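You operate a simulated robot arm through the tools that you are given. There is no shell and no other tool.

You are at the controls of a simulated two-armed robot. One attempt, no reset.

## Task
Shake the streaky can in the shaker till its paint is one colour.
Fine: one full run; leave it clamped under the shut cover and the other can alone. Set down upright: can.

It is judged by the outcome, as a careful person would: the job done as asked, and still so three seconds after it is handed in. It fails if anything else is knocked over, pushed out of place, dropped, spilled or broken. A push-on lid holds only when it is set on centred and level and pressed home; a screw cap is set on level and turned clockwise until tight.

## Robot
Two 7-joint arms with two-finger parallel grippers on one trunk that stands fixed in place. Base frame: the origin is at the foot of the trunk, x ahead of it, y to its left, z up. Readings come in m, rad, newtons and seconds.
The left shoulder is at [0.02, 0.113, 1.347], the right one opposite. With the tool pointing down near the work surface each hand reaches from about 0.1 to 0.56 m from the base axis, measured 20 degrees to its own side. Payload 1.57 kg a hand.
The TCP of each hand is the grasp point between the finger pads, 0.03 m short of the fingertips. In the tool frame z runs along the fingers and y along their closing line. The gripper opens to 0.08 m. The fingers are 0.017 m wide and 0.012 m thick; the gripper's body (0.04 by 0.082 m) begins 0.08 m behind the TCP.
Orientation is that of the tool frame in the base frame, as a unit quaternion [w, x, y, z]. With the fingers straight down and closing along the base's y, the tool's x points along the base's -x, its y along +y and its z along -z.

## Interface
- The arms move only by the tool arm_command. It takes "left_deltas", "right_deltas" or both (then of equal length, played together; a hand with none holds still); each is a list of rows, each a list of 7 numbers: the closure, from 0 (fully open) to 1 (shut), then the shift along the base's x, y, z in cm, then the turn, a rotation vector about the base's x, y, z in rad. In form: [[fingers, tx, ty, tz, rx, ry, rz], ...]. A call has 1 to 20 rows; each row is the pose to reach, as a shift and turn from the pose commanded when the call began. Rows are played at 5 a second. More than 0.05 m and 0.15 rad between two rows, or a gripper value outside its range, and nothing of the call is played. A pose out of reach is approached as far as the arm can. The call stops where the force on the tool passes 40 N (or 10 N more than at its start, if that is more) or the arm is blocked; 0.2 s more then pass. Each finger travels about 0.045 m/s and halts on what it meets, pressing with about 29 N; the grip force reading is that of the motor and also rises with nothing between the fingers. The clock runs only during rows and for 0.2 s after the last one: add rows that repeat a pose to give the fingers time. The reply holds the time, the measured pose of the TCP, the force on the tool along the base axes, the opening and the grip force, in the units named above and with some noise, with the torque about the TCP (base axes, N m) and any sound that the robot's microphone picked up.
- Cameras (640 x 400 px; columns grow to the right, rows downward): "scene" is now at [0.0817, 0.0489, 1.4724]; the picture's right is [0.57, -0.82, 0.00], its down [-0.46, -0.32, -0.83] and it looks along [0.68, 0.47, -0.56] (base axes); focal length 309 px, centre (320, 200). "left" rides on the left gripper at [0.072, 0.007, -0.122] in its tool frame; the picture's right is [-0.09, 1.00, 0.00], its down [-0.84, -0.08, -0.54] and it looks along [-0.54, -0.05, 0.84] (tool axes); focal length 238 px, centre (320, 200). "right" rides on the right gripper at [0.072, -0.007, -0.122] in its tool frame; the picture's right is [0.09, 1.00, 0.00], its down [-0.84, 0.08, -0.54] and it looks along [-0.54, 0.05, 0.84] (tool axes); focal length 238 px, centre (320, 200). There is no depth. A picture from a camera that has moved, and an enlarged one, comes with that camera's place and axes in the base frame and with its lens.
- grab_frame(camera): a new picture of that camera. It takes no simulated time.
- lift_body(by): slides the trunk up (or, below 0, down) by that many m; the arms and the scene camera ride with it, the base frame stays. It gives what a move gives, with no picture.
- pan_tilt(pan, tilt): turns the head with the scene camera to pan (to the left, within 1.396 rad either way) and tilt (down, from -0.506 to 1.204), counted from straight ahead of the robot. It gives what a move gives.
- close_up(camera, box): a new picture of the part [left, top, right, bottom] of that camera's present view, enlarged. It takes no simulated time.
- job_done(): hands the job in; it is judged then, once.

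Nothing tells you positions but the pictures and the camera data. Unless the task says otherwise, let go and move clear before handing in.

The tools are called after "Emit:" as a command line: name --argument value ..., lists and objects as JSON in quotes. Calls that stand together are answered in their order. arm_command: Moves the arms, as the interface text tells. Its arguments: {"type":"object","properties":{"left_deltas":{"type":"array","items":{"type":"array","items":{"type":"number"}}},"right_deltas":{"type":"array","items":{"type":"array","items":{"type":"number"}}}},"required":[]} The other tools are called the same way: lift_body (by) slides the trunk up or down; pan_tilt (pan, tilt) turns the head that bears the scene camera; grab_frame (camera) takes a picture; close_up (camera, box) takes an enlarged picture of a part of a camera's view; job_done () hands the job in.

At the start:

```text
clock: 0.0
left_ee_pos: [0.3023, 0.3291, 1.282]
left_tool_rot: [0.001, -0.001, 1.0, -0.001]
left_force: [-0.1, 0.1, -0.1]
left_ft_torque: [0.0, 0.0, -0.01]
left_finger_gap: 0.0801
left_grip_force: 0.2
right_ee_pos: [0.3968, 0.0586, 1.2921]
right_tool_rot: [0.001, 0.0, 1.0, 0.0]
right_force: [-0.4, 0.0, 0.2]
right_ft_torque: [0.06, -0.01, -0.02]
right_finger_gap: 0.0799
right_grip_force: 0.0
trunk travel left (down, up): [-0.4, 0.17]
head pan, tilt: [0.606, 0.599]
```

scene: 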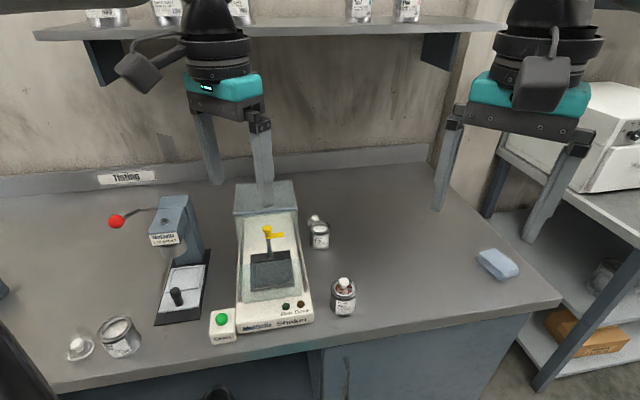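
right: 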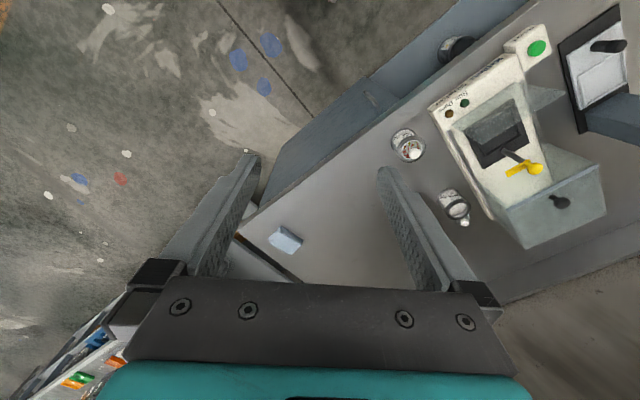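
left: 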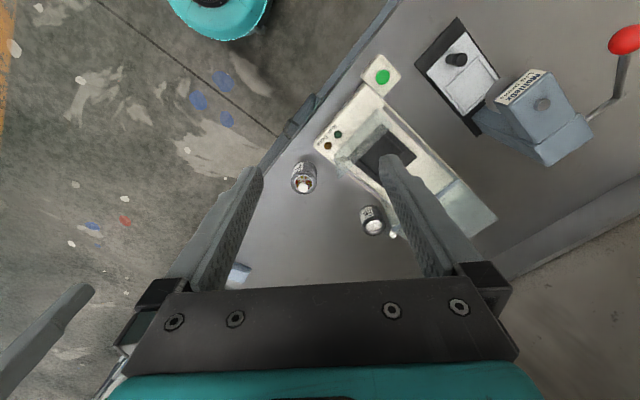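

I see a bench with a shaker (white base, yellow clamp handle, green start button), two small cans to its right, a press to its left. I'll take closer looks first.

Emit:
close_up --camera "scene" --box '[200, 170, 380, 350]'

Emit:
close_up --camera "scene" --box '[290, 200, 370, 330]'

Emit:
close_up --camera "left" --box '[260, 40, 520, 260]'

Emit:
close_up --camera "right" --box '[370, 10, 640, 260]'

```text
2.22 times, centred on (290, 260) of scene
camera zoom: at [0.0817, 0.0489, 1.4724], right [0.57, -0.82, 0.0], down [-0.46, -0.32, -0.83], along [0.68, 0.47, -0.56], focal length 686 px, centre (387, 67)
```

zoom: 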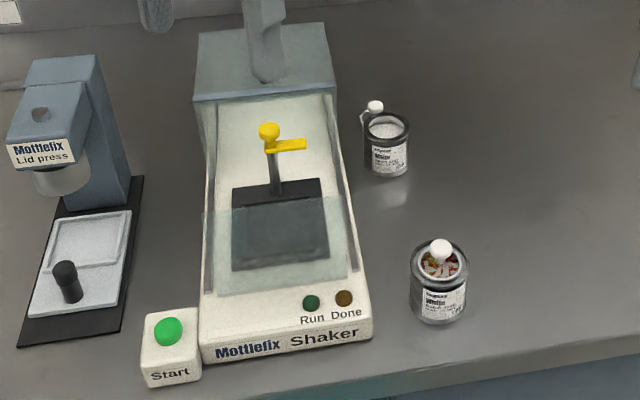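

```text
3.08 times, centred on (330, 265) of scene
camera zoom: at [0.0817, 0.0489, 1.4724], right [0.57, -0.82, 0.0], down [-0.46, -0.32, -0.83], along [0.68, 0.47, -0.56], focal length 950 px, centre (289, 0)
```

zoom: 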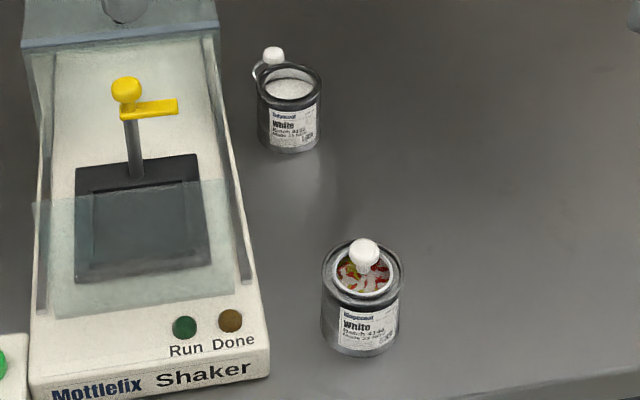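

```text
1.82 times, centred on (390, 150) of left
camera zoom: at [0.2293, 0.3351, 1.4052], right [0.09, 1.0, 0.0], down [0.84, -0.08, 0.54], along [0.54, -0.05, -0.84], focal length 433 px, centre (193, 291)
```

zoom: 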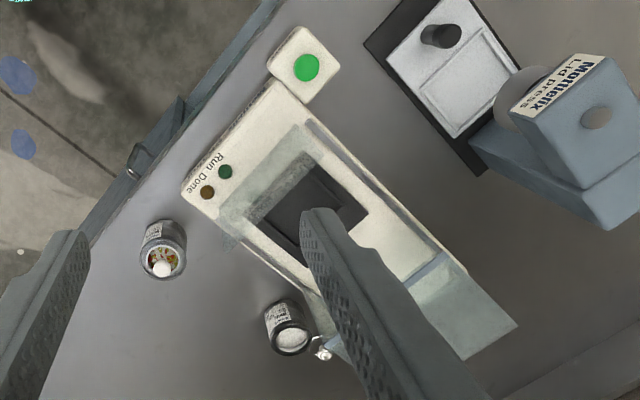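

```text
1.60 times, centred on (505, 135) of right
camera zoom: at [0.3248, 0.0516, 1.4143], right [-0.09, 1.0, 0.0], down [0.84, 0.08, 0.54], along [0.54, 0.05, -0.84], focal length 381 px, centre (24, 304)
```

zoom: 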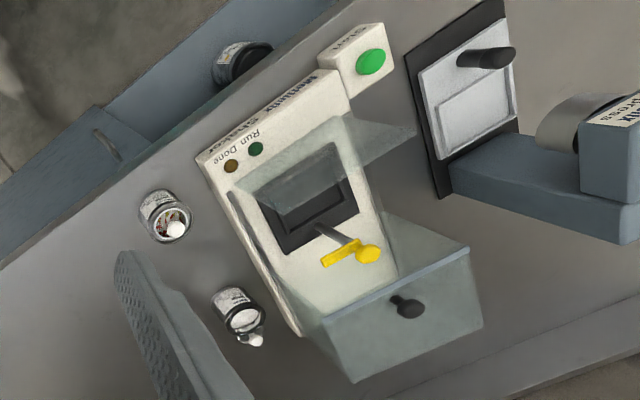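

Two cans stand to the right of the shaker, and there may be another one with a loose lid at the left. I need closer views of each can and of the shaker's cover and clamp.

Emit:
close_up --camera "scene" --box '[300, 205, 364, 325]'

Emit:
close_up --camera "scene" --box '[55, 300, 155, 370]'

Emit:
close_up --camera "right" --box '[380, 110, 500, 240]'

Emit:
close_up --camera "right" --box '[420, 20, 560, 100]'

Emit:
close_up --camera "right" --box '[460, 90, 620, 250]'

Emit:
close_up --camera "left" --box '[280, 140, 400, 250]'

```text
3.33 times, centred on (332, 265) of scene
camera zoom: at [0.0817, 0.0489, 1.4724], right [0.57, -0.82, 0.0], down [-0.46, -0.32, -0.83], along [0.68, 0.47, -0.56], focal length 1029 px, centre (280, -17)
```

zoom: 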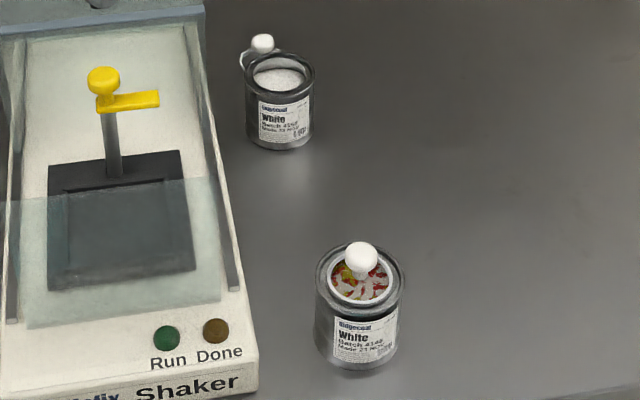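

```text
5.71 times, centred on (105, 335) of scene
camera zoom: at [0.0817, 0.0489, 1.4724], right [0.57, -0.82, 0.0], down [-0.46, -0.32, -0.83], along [0.68, 0.47, -0.56], focal length 1764 px, centre (1549, -571)
```

zoom: 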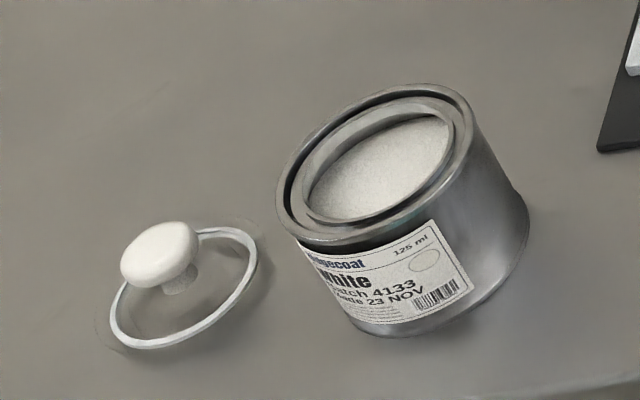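

```text
3.08 times, centred on (440, 175) of right
camera zoom: at [0.3248, 0.0516, 1.4143], right [-0.09, 1.0, 0.0], down [0.84, 0.08, 0.54], along [0.54, 0.05, -0.84], focal length 733 px, centre (-49, 277)
```

zoom: 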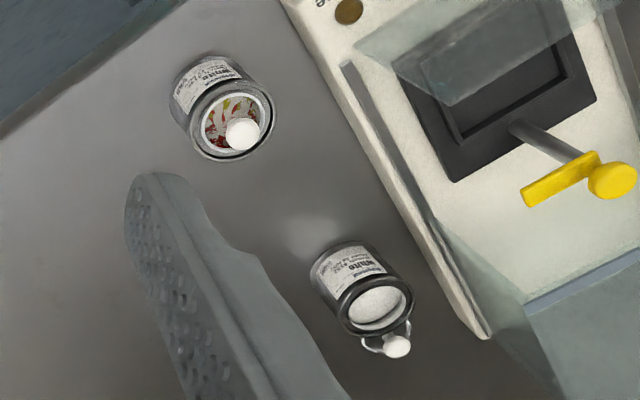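

```text
4.57 times, centred on (490, 60) of right
camera zoom: at [0.3248, 0.0516, 1.4143], right [-0.09, 1.0, 0.0], down [0.84, 0.08, 0.54], along [0.54, 0.05, -0.84], focal length 1090 px, centre (-457, 840)
```

zoom: 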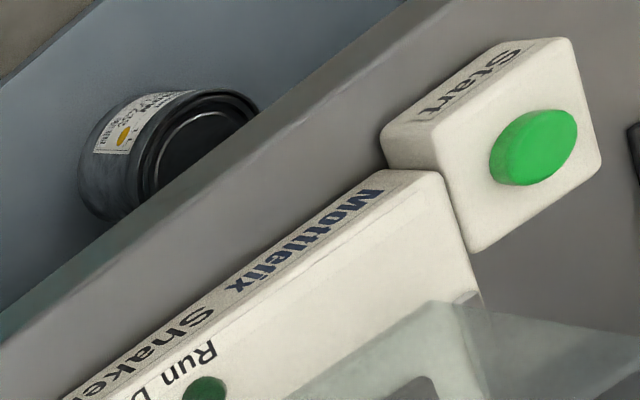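

```text
2.50 times, centred on (540, 170) of right
camera zoom: at [0.3248, 0.0516, 1.4143], right [-0.09, 1.0, 0.0], down [0.84, 0.08, 0.54], along [0.54, 0.05, -0.84], focal length 596 px, centre (-230, 275)
```

zoom: 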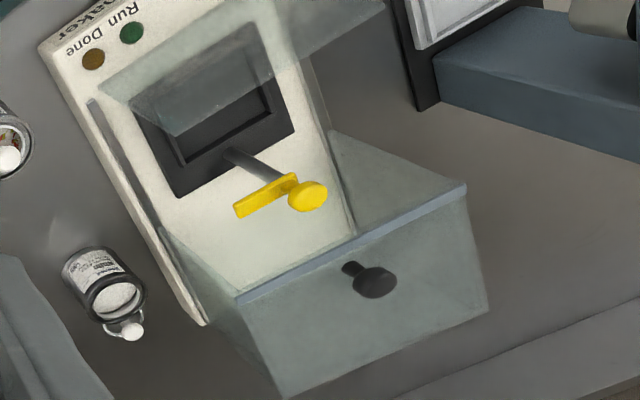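

```text
3.64 times, centred on (340, 195) of left
camera zoom: at [0.2293, 0.3351, 1.4052], right [0.09, 1.0, 0.0], down [0.84, -0.08, 0.54], along [0.54, -0.05, -0.84], focal length 867 px, centre (247, 218)
```

zoom: 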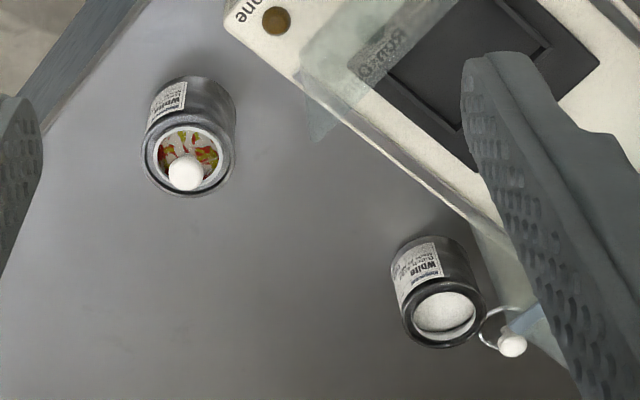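

The streaky can is the lidded one nearest the bench's front edge, right of the shaker; the other can there stands open with its lid beside it. I'll zoom in on the lid seat, the clamp and the hood.

Emit:
close_up --camera "scene" --box '[323, 270, 363, 322]'

Emit:
close_up --camera "scene" --box '[225, 170, 325, 240]'

Emit:
close_up --camera "scene" --box '[225, 220, 325, 320]'

Emit:
close_up --camera "right" --box '[380, 120, 440, 170]'

Emit:
close_up --camera "scene" --box '[295, 205, 345, 255]'

```text
7.69 times, centred on (343, 296) of scene
camera zoom: at [0.0817, 0.0489, 1.4724], right [0.57, -0.82, 0.0], down [-0.46, -0.32, -0.83], along [0.68, 0.47, -0.56], focal length 2375 px, centre (143, -538)
```

zoom: 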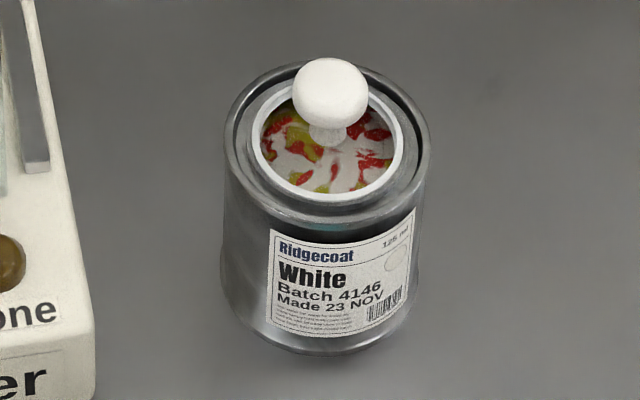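

```text
5.71 times, centred on (275, 205) of scene
camera zoom: at [0.0817, 0.0489, 1.4724], right [0.57, -0.82, 0.0], down [-0.46, -0.32, -0.83], along [0.68, 0.47, -0.56], focal length 1764 px, centre (577, 171)
```

zoom: 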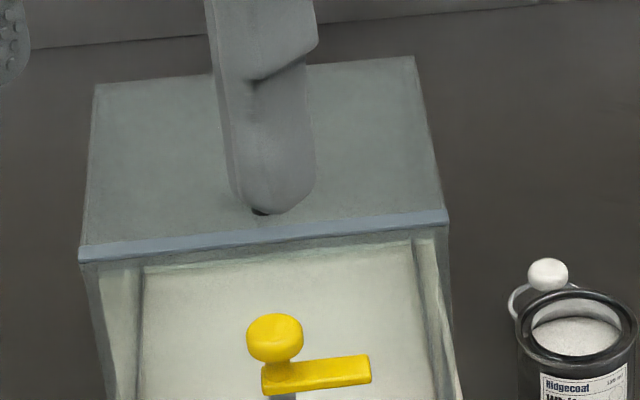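

```text
4.00 times, centred on (275, 270) of scene
camera zoom: at [0.0817, 0.0489, 1.4724], right [0.57, -0.82, 0.0], down [-0.46, -0.32, -0.83], along [0.68, 0.47, -0.56], focal length 1235 px, centre (500, -80)
```

zoom: 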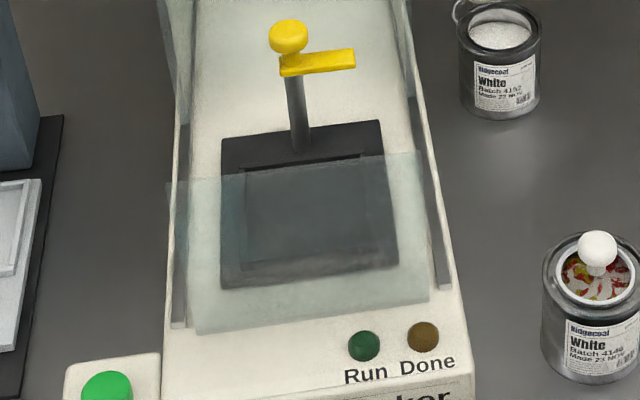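

```text
8.00 times, centred on (410, 145) of right
camera zoom: at [0.3248, 0.0516, 1.4143], right [-0.09, 1.0, 0.0], down [0.84, 0.08, 0.54], along [0.54, 0.05, -0.84], focal length 1907 px, centre (-400, 640)
```

zoom: 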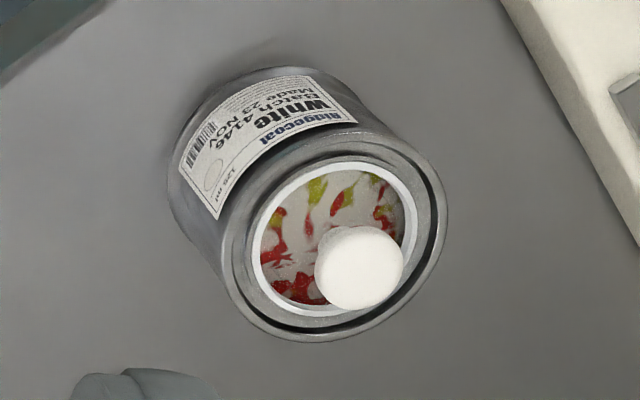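

```text
8.00 times, centred on (320, 230) of scene
camera zoom: at [0.0817, 0.0489, 1.4724], right [0.57, -0.82, 0.0], down [-0.46, -0.32, -0.83], along [0.68, 0.47, -0.56], focal length 2470 px, centre (320, -40)
```

zoom: 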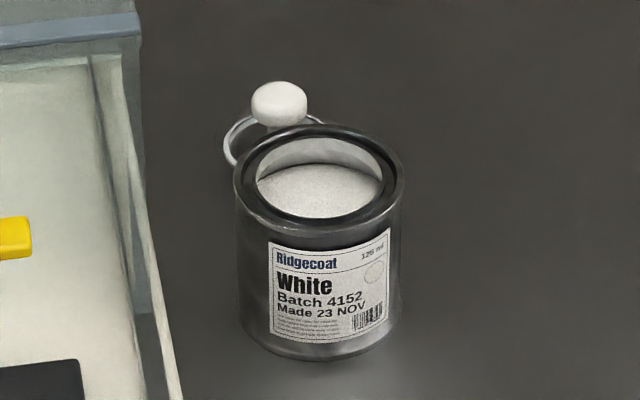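

The streaky can's lid looks to be seated, and the hood seems to be swung open at the shaker's rear with its knob up, hidden behind the left finger. I'll shift the left hand sideways for a clearer view of the shaker.

Emit:
arm_command --left_deltas '[[0, -2, 4, 0, 0, 0, 0], [0, -4, 8, 0, 0, 0, 0], [0, -5, 12, 0, 0, 0, 0]]'

Emit:
grab_frame --camera "left"

Emit:
grab_frame --camera "scene"

```text
clock: 0.8
left_ee_pos: [0.2514, 0.4506, 1.2824]
left_tool_rot: [0.0, -0.001, 1.0, 0.0]
left_force: [-0.6, -0.4, -0.1]
left_ft_torque: [-0.03, -0.05, 0.01]
left_finger_gap: 0.0799
left_grip_force: 0.2
right_ee_pos: [0.3957, 0.0596, 1.2925]
right_tool_rot: [0.001, 0.0, 1.0, 0.0]
right_force: [-0.2, -0.5, -0.2]
right_ft_torque: [-0.05, -0.02, -0.02]
right_finger_gap: 0.0797
right_grip_force: 0.1
trunk travel left (down, up): [-0.4, 0.17]
head pan, tilt: [0.606, 0.599]
```

```text
taken
camera left: at [0.1779, 0.4574, 1.4064], right [0.09, 1.0, 0.0], down [0.84, -0.08, 0.54], along [0.54, -0.05, -0.84], focal length 238 px, centre (320, 200)
```

left: 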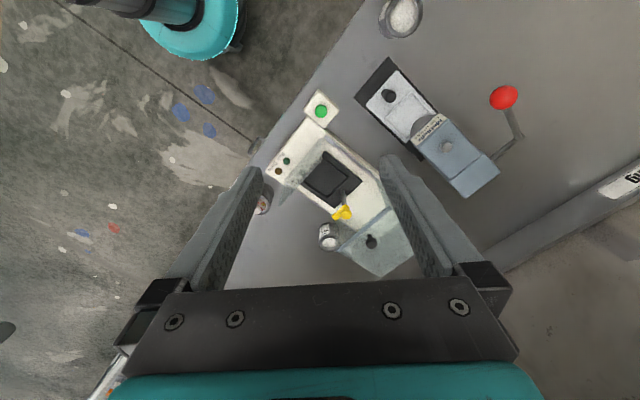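

```text
taken
camera scene: at [0.0807, 0.0493, 1.4725], right [0.57, -0.82, 0.0], down [-0.46, -0.32, -0.83], along [0.68, 0.47, -0.56], focal length 309 px, centre (320, 200)
```

scene: 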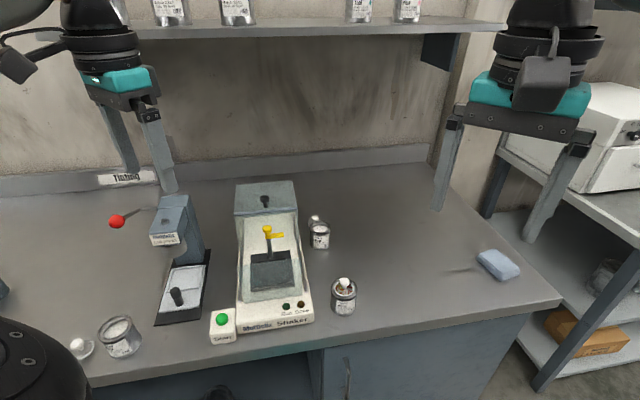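

Emit:
close_up --camera "scene" --box '[220, 165, 320, 265]'

Emit:
close_up --camera "scene" --box '[205, 165, 325, 345]'

Emit:
close_up --camera "left" --box '[250, 80, 430, 290]'

Emit:
close_up --camera "left" --box '[290, 130, 420, 280]'

```text
4.00 times, centred on (270, 215) of scene
camera zoom: at [0.0807, 0.0493, 1.4725], right [0.57, -0.82, 0.0], down [-0.46, -0.32, -0.83], along [0.68, 0.47, -0.56], focal length 1235 px, centre (520, 140)
```

zoom: 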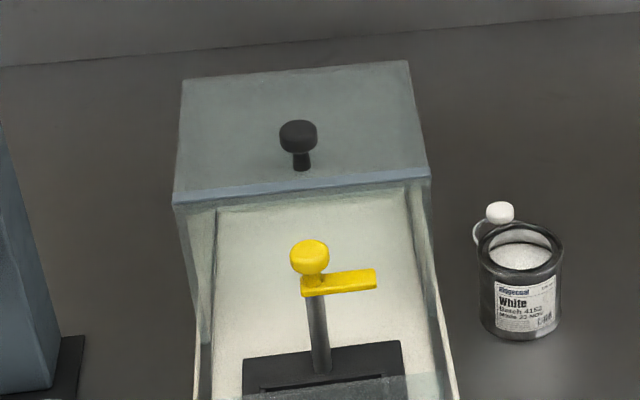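

```text
2.22 times, centred on (265, 255) of scene
camera zoom: at [0.0807, 0.0493, 1.4725], right [0.57, -0.82, 0.0], down [-0.46, -0.32, -0.83], along [0.68, 0.47, -0.56], focal length 686 px, centre (442, 78)
```

zoom: 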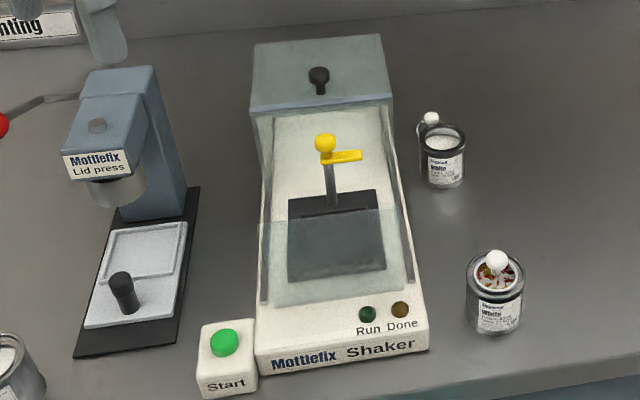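

```text
1.90 times, centred on (340, 185) of left
camera zoom: at [0.1779, 0.4574, 1.4064], right [0.09, 1.0, 0.0], down [0.84, -0.08, 0.54], along [0.54, -0.05, -0.84], focal length 454 px, centre (282, 229)
```

zoom: 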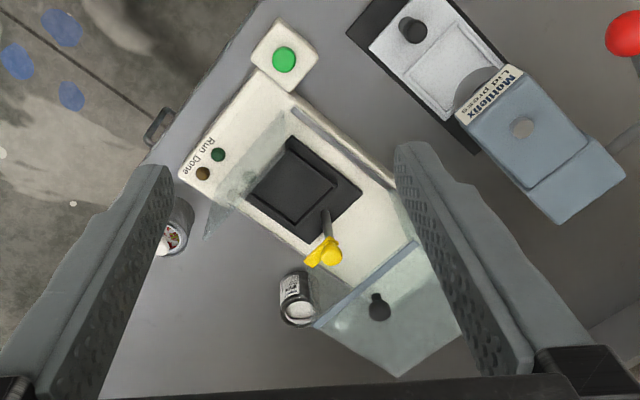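

```text
2.67 times, centred on (355, 205) of left
camera zoom: at [0.1779, 0.4574, 1.4064], right [0.09, 1.0, 0.0], down [0.84, -0.08, 0.54], along [0.54, -0.05, -0.84], focal length 636 px, centre (227, 187)
```

zoom: 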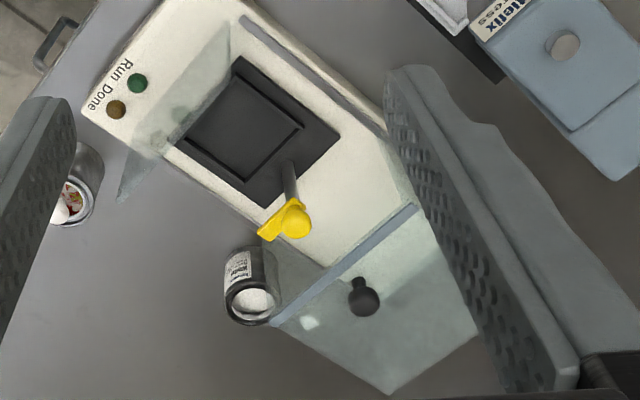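

The cover is a clear hood slid to the rear on rails, with a black knob on top; a fixed front pane stands behind the lights, and the shaker axis points radially at about 45° left. I'll bring the right hand round as a side observer and yaw the left hand toward the shaker.

Emit:
arm_command --left_deltas '[[0, 0, -2, 0, 0, 0, 0.11], [0, 0, -4, -1, 0, 0, 0.22], [0, 0, -6, -2, 0, 0, 0.33], [0, 0, -8, -3, 0, 0, 0.44], [0, 0, -9, -4, 0, 0, 0.55], [0, 0, -10, -5, 0, 0, 0.66], [0, 0, -10, -6, 0, 0, 0.785]]' --right_deltas '[[0, 0.5, 0, -2, 0, 0, 0.145], [0, 1, 0, -4, 0, 0, 0.29], [0, 1.5, 0, -6, 0, 0, 0.435], [0, 2, 0, -8, 0, 0, 0.58], [0, 2.5, 0, -10, 0, 0, 0.725], [0, 2.5, 0, -12, 0, 0, 0.87], [0, 2.5, 0, -14, 0, 0, 1.01]]'

Emit:
grab_frame --camera "right"

Emit:
grab_frame --camera "left"

```text
clock: 2.4
left_ee_pos: [0.2525, 0.3498, 1.221]
left_tool_rot: [0.001, -0.384, 0.923, 0.001]
left_force: [0.2, 0.0, -0.4]
left_ft_torque: [0.03, 0.0, -0.02]
left_finger_gap: 0.0801
left_grip_force: 0.0
right_ee_pos: [0.4207, 0.0608, 1.1526]
right_tool_rot: [0.001, -0.485, 0.875, 0.0]
right_force: [0.1, -0.1, -0.4]
right_ft_torque: [0.01, 0.01, 0.03]
right_finger_gap: 0.0801
right_grip_force: 0.1
trunk travel left (down, up): [-0.4, 0.17]
head pan, tilt: [0.606, 0.599]
```

```text
taken
camera right: at [0.3887, -0.005, 1.2743], right [-0.89, 0.45, 0.0], down [0.38, 0.75, 0.54], along [0.24, 0.49, -0.84], focal length 238 px, centre (320, 200)
```

right: 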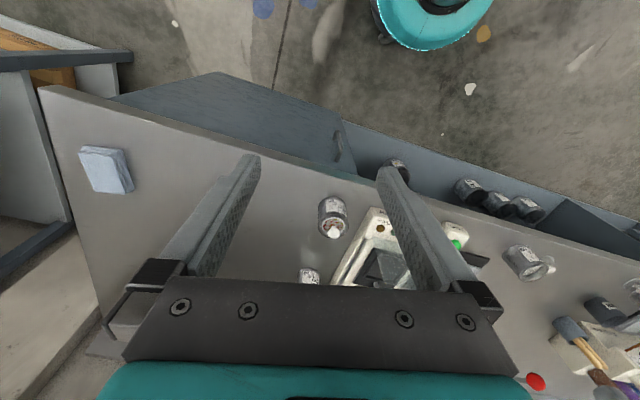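

```text
taken
camera left: at [0.1956, 0.3028, 1.345], right [-0.64, 0.77, 0.0], down [0.64, 0.54, 0.54], along [0.42, 0.35, -0.84], focal length 238 px, centre (320, 200)
```

left: 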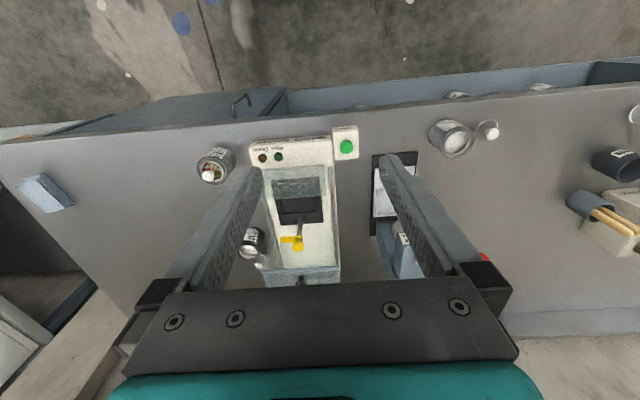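

Emit:
arm_command --right_deltas '[[0, 0, 0, -1, 0, 0, 0.12], [0, 0, 0, -2, 0, 0, 0.25]]'

Emit:
arm_command --right_deltas '[[0, 0, 1, -1, 0.133, -0.043, 0], [0, 0, 2, -2, 0.266, -0.086, 0], [0, 0, 2, -3, 0.399, -0.129, 0], [0, 0, 2, -4, 0.532, -0.172, 0], [0, 0, 2, -5, 0.665, -0.215, 0]]'

Emit:
grab_frame --camera "right"

Emit:
close_up --camera "left" --box '[180, 120, 370, 300]'

```text
clock: 3.0
left_ee_pos: [0.2534, 0.3494, 1.2219]
left_tool_rot: [0.001, -0.384, 0.923, 0.001]
left_force: [-0.4, 0.8, 0.3]
left_ft_torque: [0.05, 0.0, -0.01]
left_finger_gap: 0.0801
left_grip_force: 0.0
right_ee_pos: [0.4204, 0.0586, 1.1427]
right_tool_rot: [0.0, -0.535, 0.845, 0.0]
right_force: [-0.4, 0.2, -1.5]
right_ft_torque: [-0.04, -0.01, 0.0]
right_finger_gap: 0.0802
right_grip_force: 0.0
right hand out of reach, approached as far as the arm can: row 2
trunk travel left (down, up): [-0.4, 0.17]
head pan, tilt: [0.606, 0.599]
```

```text
clock: 4.2
left_ee_pos: [0.2535, 0.3483, 1.2217]
left_tool_rot: [0.001, -0.384, 0.923, 0.001]
left_force: [-0.1, 0.0, -0.5]
left_ft_torque: [-0.02, 0.0, 0.0]
left_finger_gap: 0.0801
left_grip_force: 0.1
right_ee_pos: [0.4216, 0.079, 1.0939]
right_tool_rot: [0.265, -0.503, 0.793, 0.22]
right_force: [0.1, 0.2, 0.8]
right_ft_torque: [-0.01, -0.02, -0.03]
right_finger_gap: 0.0801
right_grip_force: 0.1
trunk travel left (down, up): [-0.4, 0.17]
head pan, tilt: [0.606, 0.599]
```

```text
taken
camera right: at [0.3767, -0.0486, 1.1402], right [-0.94, 0.33, 0.02], down [0.12, 0.27, 0.96], along [0.31, 0.9, -0.29], focal length 238 px, centre (320, 200)
```

right: 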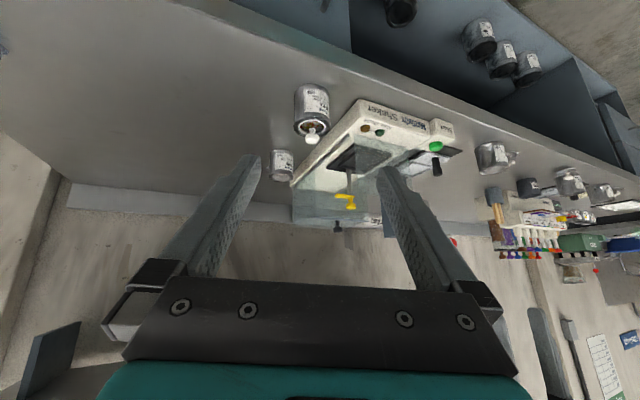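

```text
2.22 times, centred on (275, 210) of left
camera zoom: at [0.1954, 0.3024, 1.3454], right [-0.64, 0.77, 0.0], down [0.65, 0.54, 0.54], along [0.42, 0.35, -0.84], focal length 530 px, centre (420, 178)
```

zoom: 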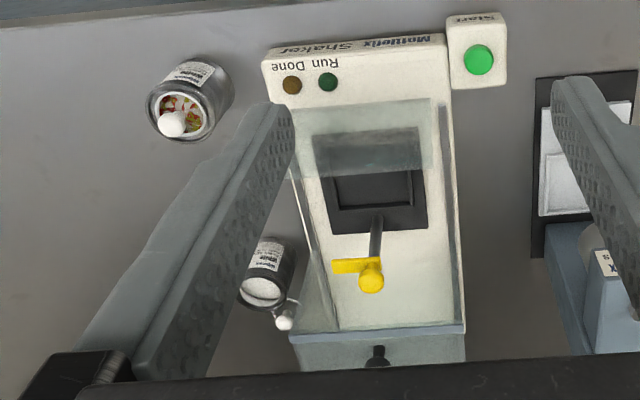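

Emit:
close_up --camera "right" --box '[280, 80, 460, 240]'

Emit:
close_up --camera "right" --box '[285, 75, 345, 155]'

Emit:
close_up --camera "right" --box '[290, 130, 390, 240]'

```text
2.50 times, centred on (370, 160) of right
camera zoom: at [0.3767, -0.0486, 1.1402], right [-0.94, 0.33, 0.02], down [0.12, 0.27, 0.96], along [0.31, 0.9, -0.29], focal length 596 px, centre (195, 300)
```

zoom: 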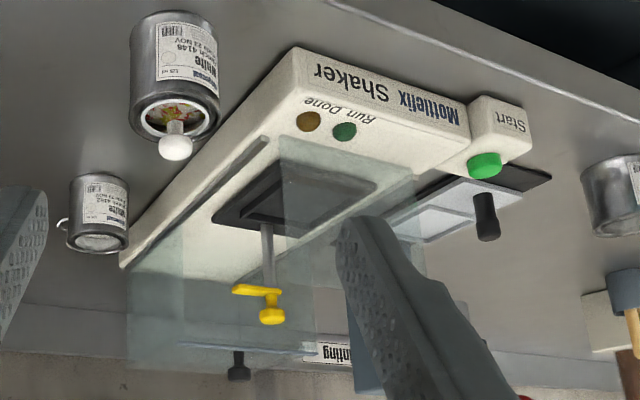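

```text
5.00 times, centred on (315, 115) of right
camera zoom: at [0.3767, -0.0486, 1.1402], right [-0.94, 0.33, 0.02], down [0.12, 0.27, 0.96], along [0.31, 0.9, -0.29], focal length 1192 px, centre (345, 625)
```

zoom: 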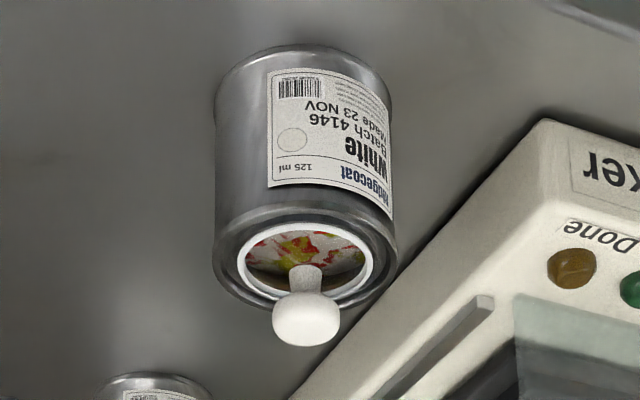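

```text
3.64 times, centred on (340, 185) of right
camera zoom: at [0.3767, -0.0486, 1.1402], right [-0.94, 0.33, 0.02], down [0.12, 0.27, 0.96], along [0.31, 0.9, -0.29], focal length 867 px, centre (247, 254)
```

zoom: 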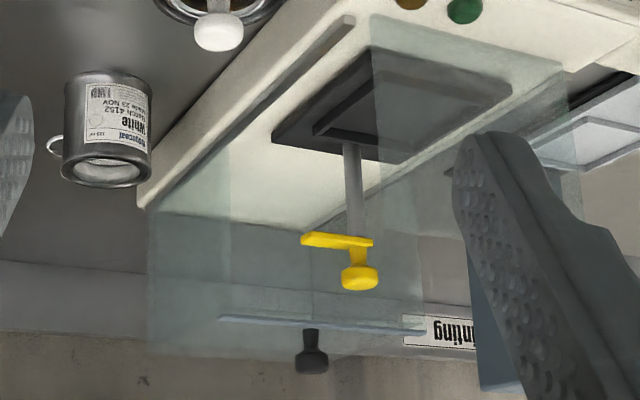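

Emit:
close_up --camera "right" --box '[298, 115, 338, 145]'

Emit:
close_up --camera "right" --box '[325, 135, 385, 215]'

Emit:
close_up --camera "right" --box '[470, 130, 530, 180]'

```text
13.33 times, centred on (318, 130) of right
camera zoom: at [0.3767, -0.0486, 1.1402], right [-0.94, 0.33, 0.02], down [0.12, 0.27, 0.96], along [0.31, 0.9, -0.29], focal length 3178 px, centre (347, 1133)
```

zoom: 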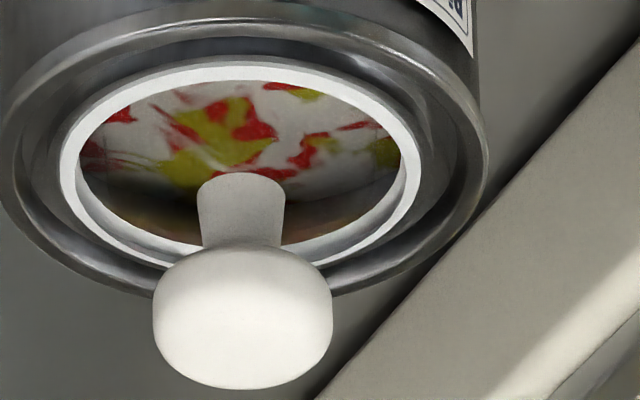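

```text
5.00 times, centred on (355, 175) of right
camera zoom: at [0.3767, -0.0486, 1.1402], right [-0.94, 0.33, 0.02], down [0.12, 0.27, 0.96], along [0.31, 0.9, -0.29], focal length 1192 px, centre (145, 325)
```

zoom: 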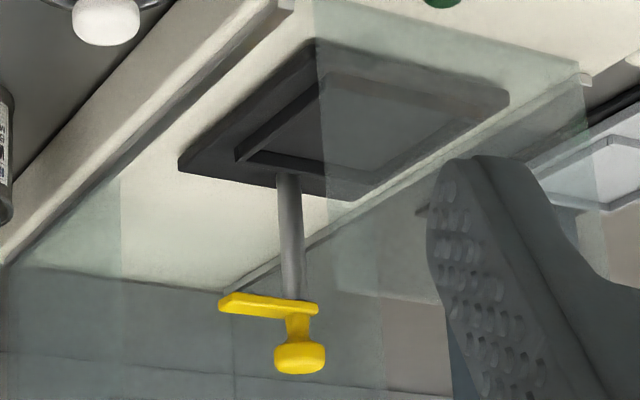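

```text
8.00 times, centred on (500, 155) of right
camera zoom: at [0.3767, -0.0486, 1.1402], right [-0.94, 0.33, 0.02], down [0.12, 0.27, 0.96], along [0.31, 0.9, -0.29], focal length 1907 px, centre (-1120, 560)
```

zoom: 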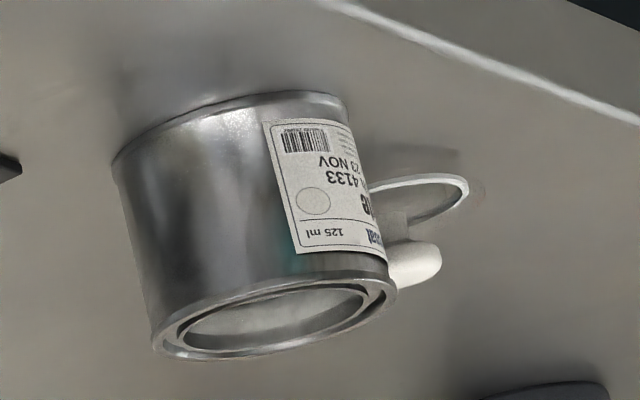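

From the side view: clamp post with a yellow swing bar (pointing right now, underside about z 0.963), can rim about 0.068 m tall with a lid that looks flush. I'll bring the left camera closer over the shaker to measure the recess and clamp.

Emit:
arm_command --left_deltas '[[0, 4, -1, -2, 0, 0, 0], [0, 8, -2, -4, 0, 0, 0], [0, 11, -2, -6, 0, 0, 0]]'

Emit:
grab_frame --camera "left"

Emit:
close_up --camera "left" --box '[200, 60, 440, 290]'

```text
clock: 5.0
left_ee_pos: [0.3633, 0.3288, 1.1618]
left_tool_rot: [0.002, -0.383, 0.924, 0.0]
left_force: [0.2, -0.3, -0.1]
left_ft_torque: [0.01, -0.03, -0.01]
left_finger_gap: 0.0799
left_grip_force: 0.1
right_ee_pos: [0.4216, 0.079, 1.0941]
right_tool_rot: [0.264, -0.503, 0.794, 0.218]
right_force: [0.0, 0.4, 0.4]
right_ft_torque: [0.0, 0.0, 0.01]
right_finger_gap: 0.08
right_grip_force: 0.1
trunk travel left (down, up): [-0.4, 0.17]
head pan, tilt: [0.606, 0.599]
```

```text
taken
camera left: at [0.3058, 0.2824, 1.286], right [-0.64, 0.77, 0.0], down [0.64, 0.54, 0.54], along [0.42, 0.35, -0.84], focal length 238 px, centre (320, 200)
```

left: 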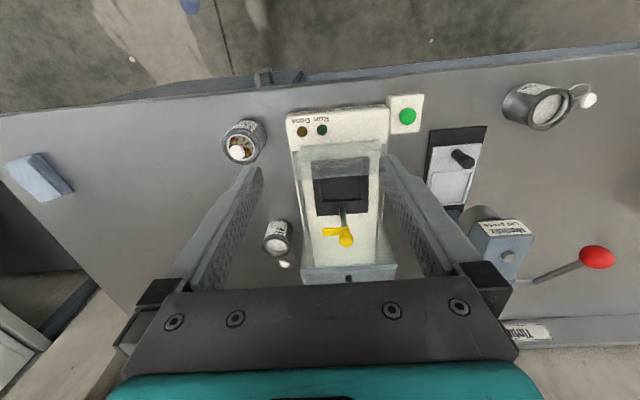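

```text
1.74 times, centred on (320, 175) of left
camera zoom: at [0.3058, 0.2824, 1.286], right [-0.64, 0.77, 0.0], down [0.64, 0.54, 0.54], along [0.42, 0.35, -0.84], focal length 414 px, centre (320, 244)
```

zoom: 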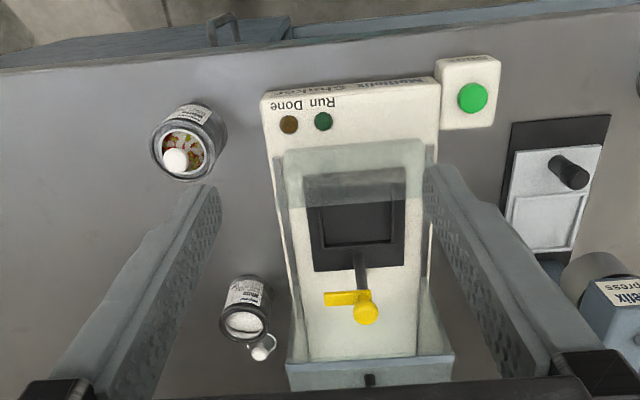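

Emit:
close_up --camera "left" --box '[280, 95, 400, 285]'

Emit:
close_up --camera "left" --box '[300, 165, 380, 255]'

Emit:
close_up --camera "left" --box '[210, 105, 290, 175]'

```text
2.11 times, centred on (340, 190) of left
camera zoom: at [0.3058, 0.2824, 1.286], right [-0.64, 0.77, 0.0], down [0.64, 0.54, 0.54], along [0.42, 0.35, -0.84], focal length 502 px, centre (278, 221)
```

zoom: 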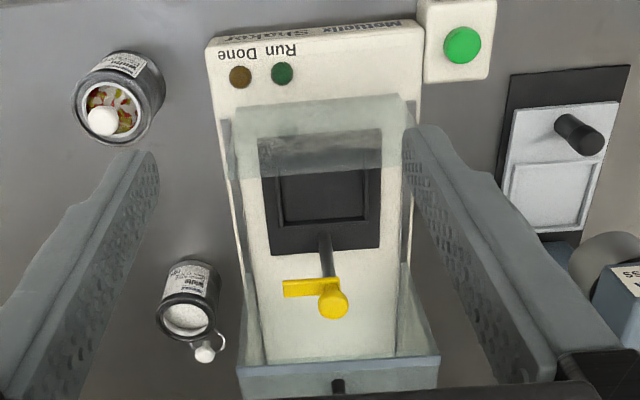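

```text
4.44 times, centred on (340, 210) of left
camera zoom: at [0.3058, 0.2824, 1.286], right [-0.64, 0.77, 0.0], down [0.64, 0.54, 0.54], along [0.42, 0.35, -0.84], focal length 1059 px, centre (231, 156)
```

zoom: 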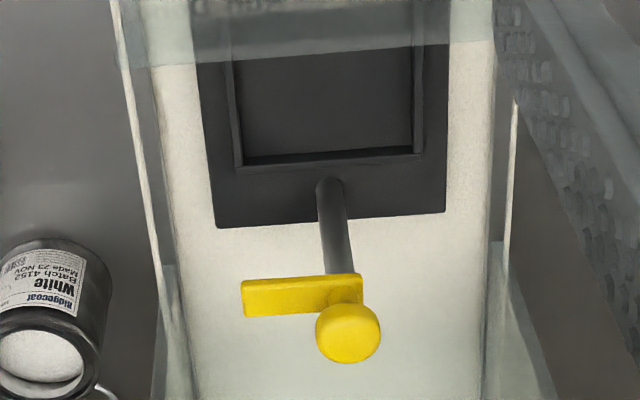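

```text
5.71 times, centred on (250, 140) of left
camera zoom: at [0.3058, 0.2824, 1.286], right [-0.64, 0.77, 0.0], down [0.64, 0.54, 0.54], along [0.42, 0.35, -0.84], focal length 1362 px, centre (720, 543)
```

zoom: 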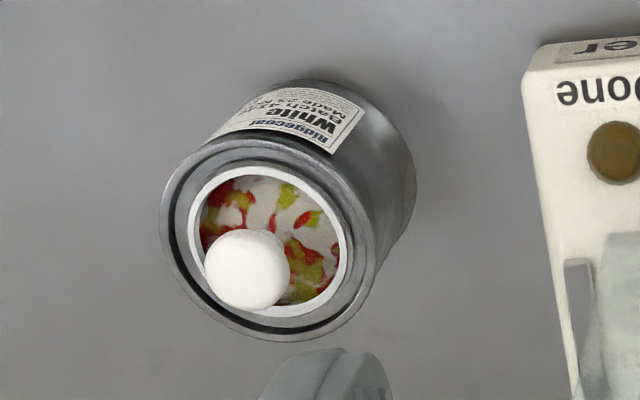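

The recess is about 0.077 m square centred near radius 0.64 m on the 45° line, and the streaky can stands at about (0.499, 0.273) with its base near z 0.838. I'll move the left hand over the can.

Emit:
arm_command --left_deltas '[[0, 3.5, -1.5, -2, 0, 0, 0], [0, 7, -3, -4, 0, 0, 0], [0, 10.5, -4.5, -6, 0, 0, 0], [0, 13.6, -5.6, -8, 0, 0, 0], [0, 13.6, -5.6, -10, 0, 0, 0]]'

Emit:
grab_frame --camera "left"

Emit:
grab_frame --camera "right"

Emit:
grab_frame --camera "scene"

```text
clock: 6.2
left_ee_pos: [0.4844, 0.277, 1.0696]
left_tool_rot: [0.001, -0.383, 0.924, -0.001]
left_force: [-0.5, -0.2, 0.1]
left_ft_torque: [-0.02, -0.01, -0.01]
left_finger_gap: 0.0799
left_grip_force: 0.1
left hand out of reach, approached as far as the arm can: row 4, 5
right_ee_pos: [0.4201, 0.0799, 1.094]
right_tool_rot: [0.264, -0.503, 0.793, 0.219]
right_force: [0.8, -0.1, -0.1]
right_ft_torque: [0.01, 0.02, 0.0]
right_finger_gap: 0.08
right_grip_force: 0.2
trunk travel left (down, up): [-0.4, 0.17]
head pan, tilt: [0.606, 0.599]
```

```text
taken
camera left: at [0.4267, 0.2308, 1.1936], right [-0.64, 0.77, 0.0], down [0.64, 0.54, 0.54], along [0.42, 0.35, -0.84], focal length 238 px, centre (320, 200)
```

left: 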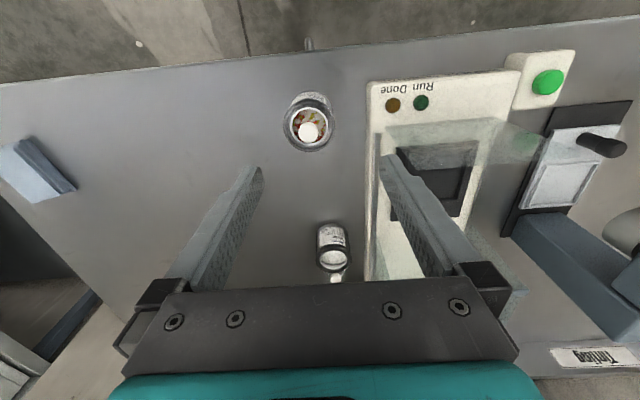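

```text
taken
camera right: at [0.3769, -0.0479, 1.1402], right [-0.94, 0.33, 0.02], down [0.12, 0.27, 0.96], along [0.31, 0.9, -0.29], focal length 238 px, centre (320, 200)
```

right: 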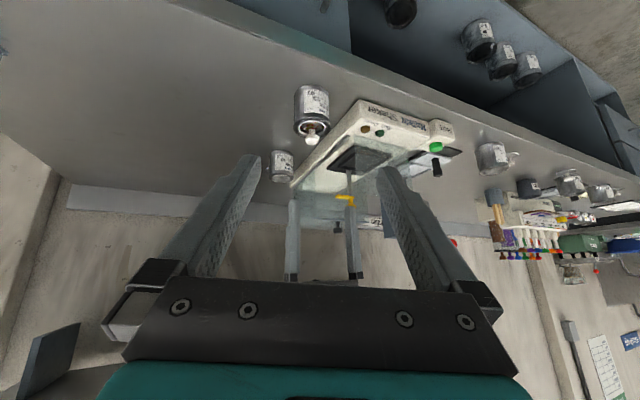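

```text
taken
camera scene: at [0.0819, 0.0493, 1.4724], right [0.57, -0.82, 0.0], down [-0.46, -0.32, -0.83], along [0.68, 0.47, -0.56], focal length 309 px, centre (320, 200)
```

scene: 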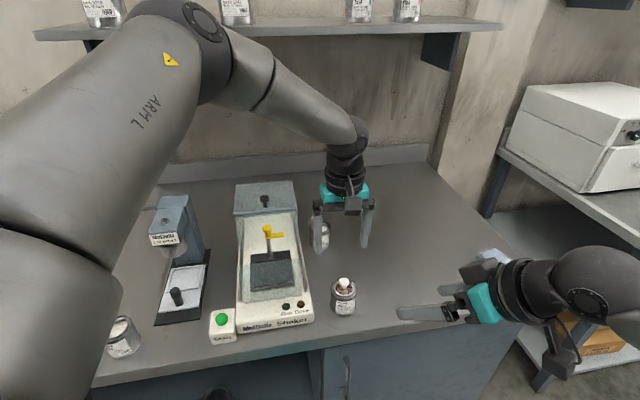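

Straight-down over the can is out of reach at this trunk height, so I'll pull both hands back and up, then lower the trunk to bring the shoulders nearer to wrist height.

Emit:
arm_command --left_deltas '[[0, -2, 0.5, 4, 0, 0, 0], [0, -4, 1, 8, 0, 0, 0], [0, -6, 1.5, 12, 0, 0, 0], [0, -8, 2, 16, 0, 0, 0], [0, -10, 2.5, 20, 0, 0, 0]]' --right_deltas '[[0, -0.5, -0.5, 4, 0, 0, 0], [0, -1, -1, 8, 0, 0, 0], [0, -1.5, -1.5, 12, 0, 0, 0], [0, -2, -2, 16, 0, 0, 0], [0, -2.5, -2.5, 19, 0, 0, 0]]'

Emit:
lift_body --by -0.1

Emit:
grab_frame --camera "scene"

```text
clock: 7.4
left_ee_pos: [0.381, 0.3012, 1.2734]
left_tool_rot: [0.001, -0.383, 0.924, 0.001]
left_force: [0.4, -0.2, 0.2]
left_ft_torque: [0.03, 0.0, 0.01]
left_finger_gap: 0.08
left_grip_force: 0.1
right_ee_pos: [0.3961, 0.0544, 1.2833]
right_tool_rot: [0.264, -0.503, 0.793, 0.219]
right_force: [-0.1, -0.1, -0.2]
right_ft_torque: [0.0, 0.0, 0.05]
right_finger_gap: 0.08
right_grip_force: 0.0
trunk travel left (down, up): [-0.4, 0.17]
head pan, tilt: [0.606, 0.599]
```

```text
clock: 8.7
left_ee_pos: [0.3831, 0.3013, 1.1706]
left_tool_rot: [0.0, -0.384, 0.923, 0.001]
left_force: [0.4, 0.6, 0.1]
left_ft_torque: [0.03, 0.01, -0.01]
left_finger_gap: 0.0798
left_grip_force: 0.0
right_ee_pos: [0.3986, 0.0544, 1.1837]
right_tool_rot: [0.264, -0.503, 0.794, 0.218]
right_force: [-1.2, 0.1, 0.3]
right_ft_torque: [0.04, -0.01, 0.01]
right_finger_gap: 0.0798
right_grip_force: 0.0
trunk travel left (down, up): [-0.3, 0.27]
head pan, tilt: [0.606, 0.599]
```

```text
taken
camera scene: at [0.0816, 0.0489, 1.3725], right [0.57, -0.82, 0.0], down [-0.46, -0.32, -0.83], along [0.68, 0.47, -0.56], focal length 309 px, centre (320, 200)
```

scene: 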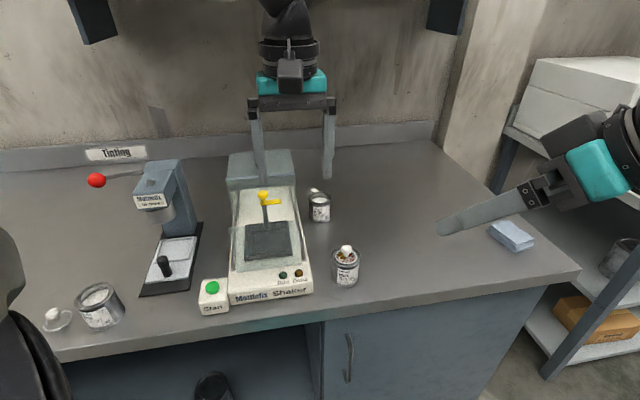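

Emit:
arm_command --left_deltas '[[0, 4, -1, -2, 0, 0, 0], [0, 8, -2, -4, 0, 0, 0], [0, 11.6, -2.8, -6, 0, 0, 0], [0, 11.6, -2.8, -8, 0, 0, 0], [0, 11.6, -2.8, -11, 0, 0, 0]]'

Emit:
grab_frame --camera "left"

Emit:
grab_frame --camera "right"

```text
clock: 9.9
left_ee_pos: [0.5016, 0.2736, 1.0617]
left_tool_rot: [0.001, -0.383, 0.924, 0.0]
left_force: [0.5, -0.2, -0.1]
left_ft_torque: [-0.01, 0.02, 0.01]
left_finger_gap: 0.0802
left_grip_force: 0.0
right_ee_pos: [0.3976, 0.0541, 1.1831]
right_tool_rot: [0.264, -0.503, 0.793, 0.219]
right_force: [-1.4, -0.3, -0.5]
right_ft_torque: [0.04, 0.02, 0.01]
right_finger_gap: 0.0801
right_grip_force: 0.1
trunk travel left (down, up): [-0.3, 0.27]
head pan, tilt: [0.606, 0.599]
```

```text
taken
camera left: at [0.4439, 0.2274, 1.1841], right [-0.64, 0.77, 0.0], down [0.64, 0.54, 0.54], along [0.42, 0.35, -0.84], focal length 238 px, centre (320, 200)
```

left: 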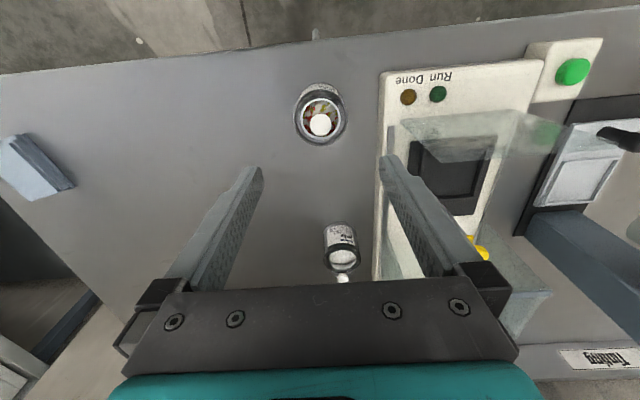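

```text
taken
camera right: at [0.3543, -0.0726, 1.2293], right [-0.94, 0.33, 0.02], down [0.12, 0.27, 0.96], along [0.31, 0.9, -0.29], focal length 238 px, centre (320, 200)
```

right: 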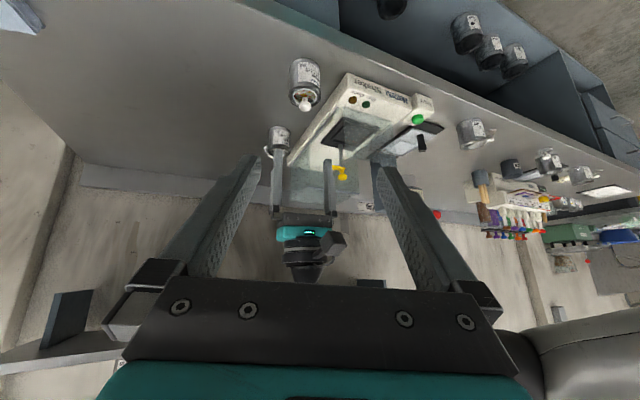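

Emit:
close_up --camera "left" --box '[280, 75, 360, 155]'

Emit:
close_up --camera "left" --box '[360, 60, 600, 280]'

```text
5.00 times, centred on (320, 115) of left
camera zoom: at [0.4439, 0.2274, 1.1841], right [-0.64, 0.77, 0.0], down [0.64, 0.54, 0.54], along [0.42, 0.35, -0.84], focal length 1192 px, centre (320, 625)
```

zoom: 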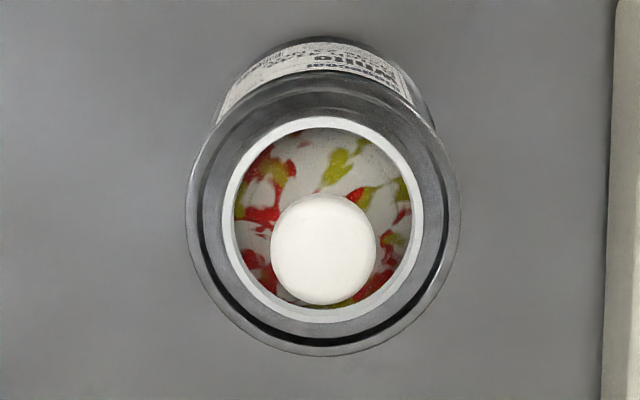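

```text
1.82 times, centred on (480, 170) of left
camera zoom: at [0.4439, 0.2274, 1.1841], right [-0.64, 0.77, 0.0], down [0.64, 0.54, 0.54], along [0.42, 0.35, -0.84], focal length 433 px, centre (29, 254)
```

zoom: 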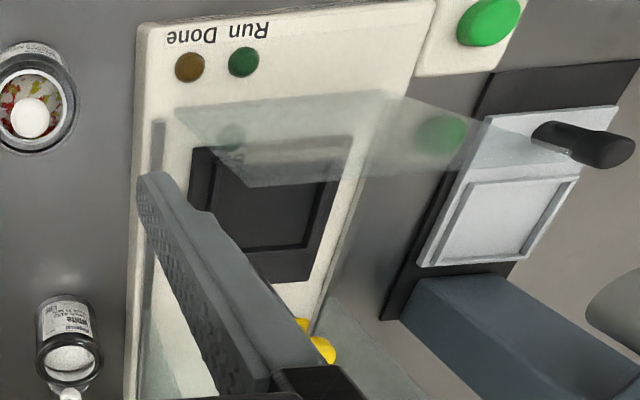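

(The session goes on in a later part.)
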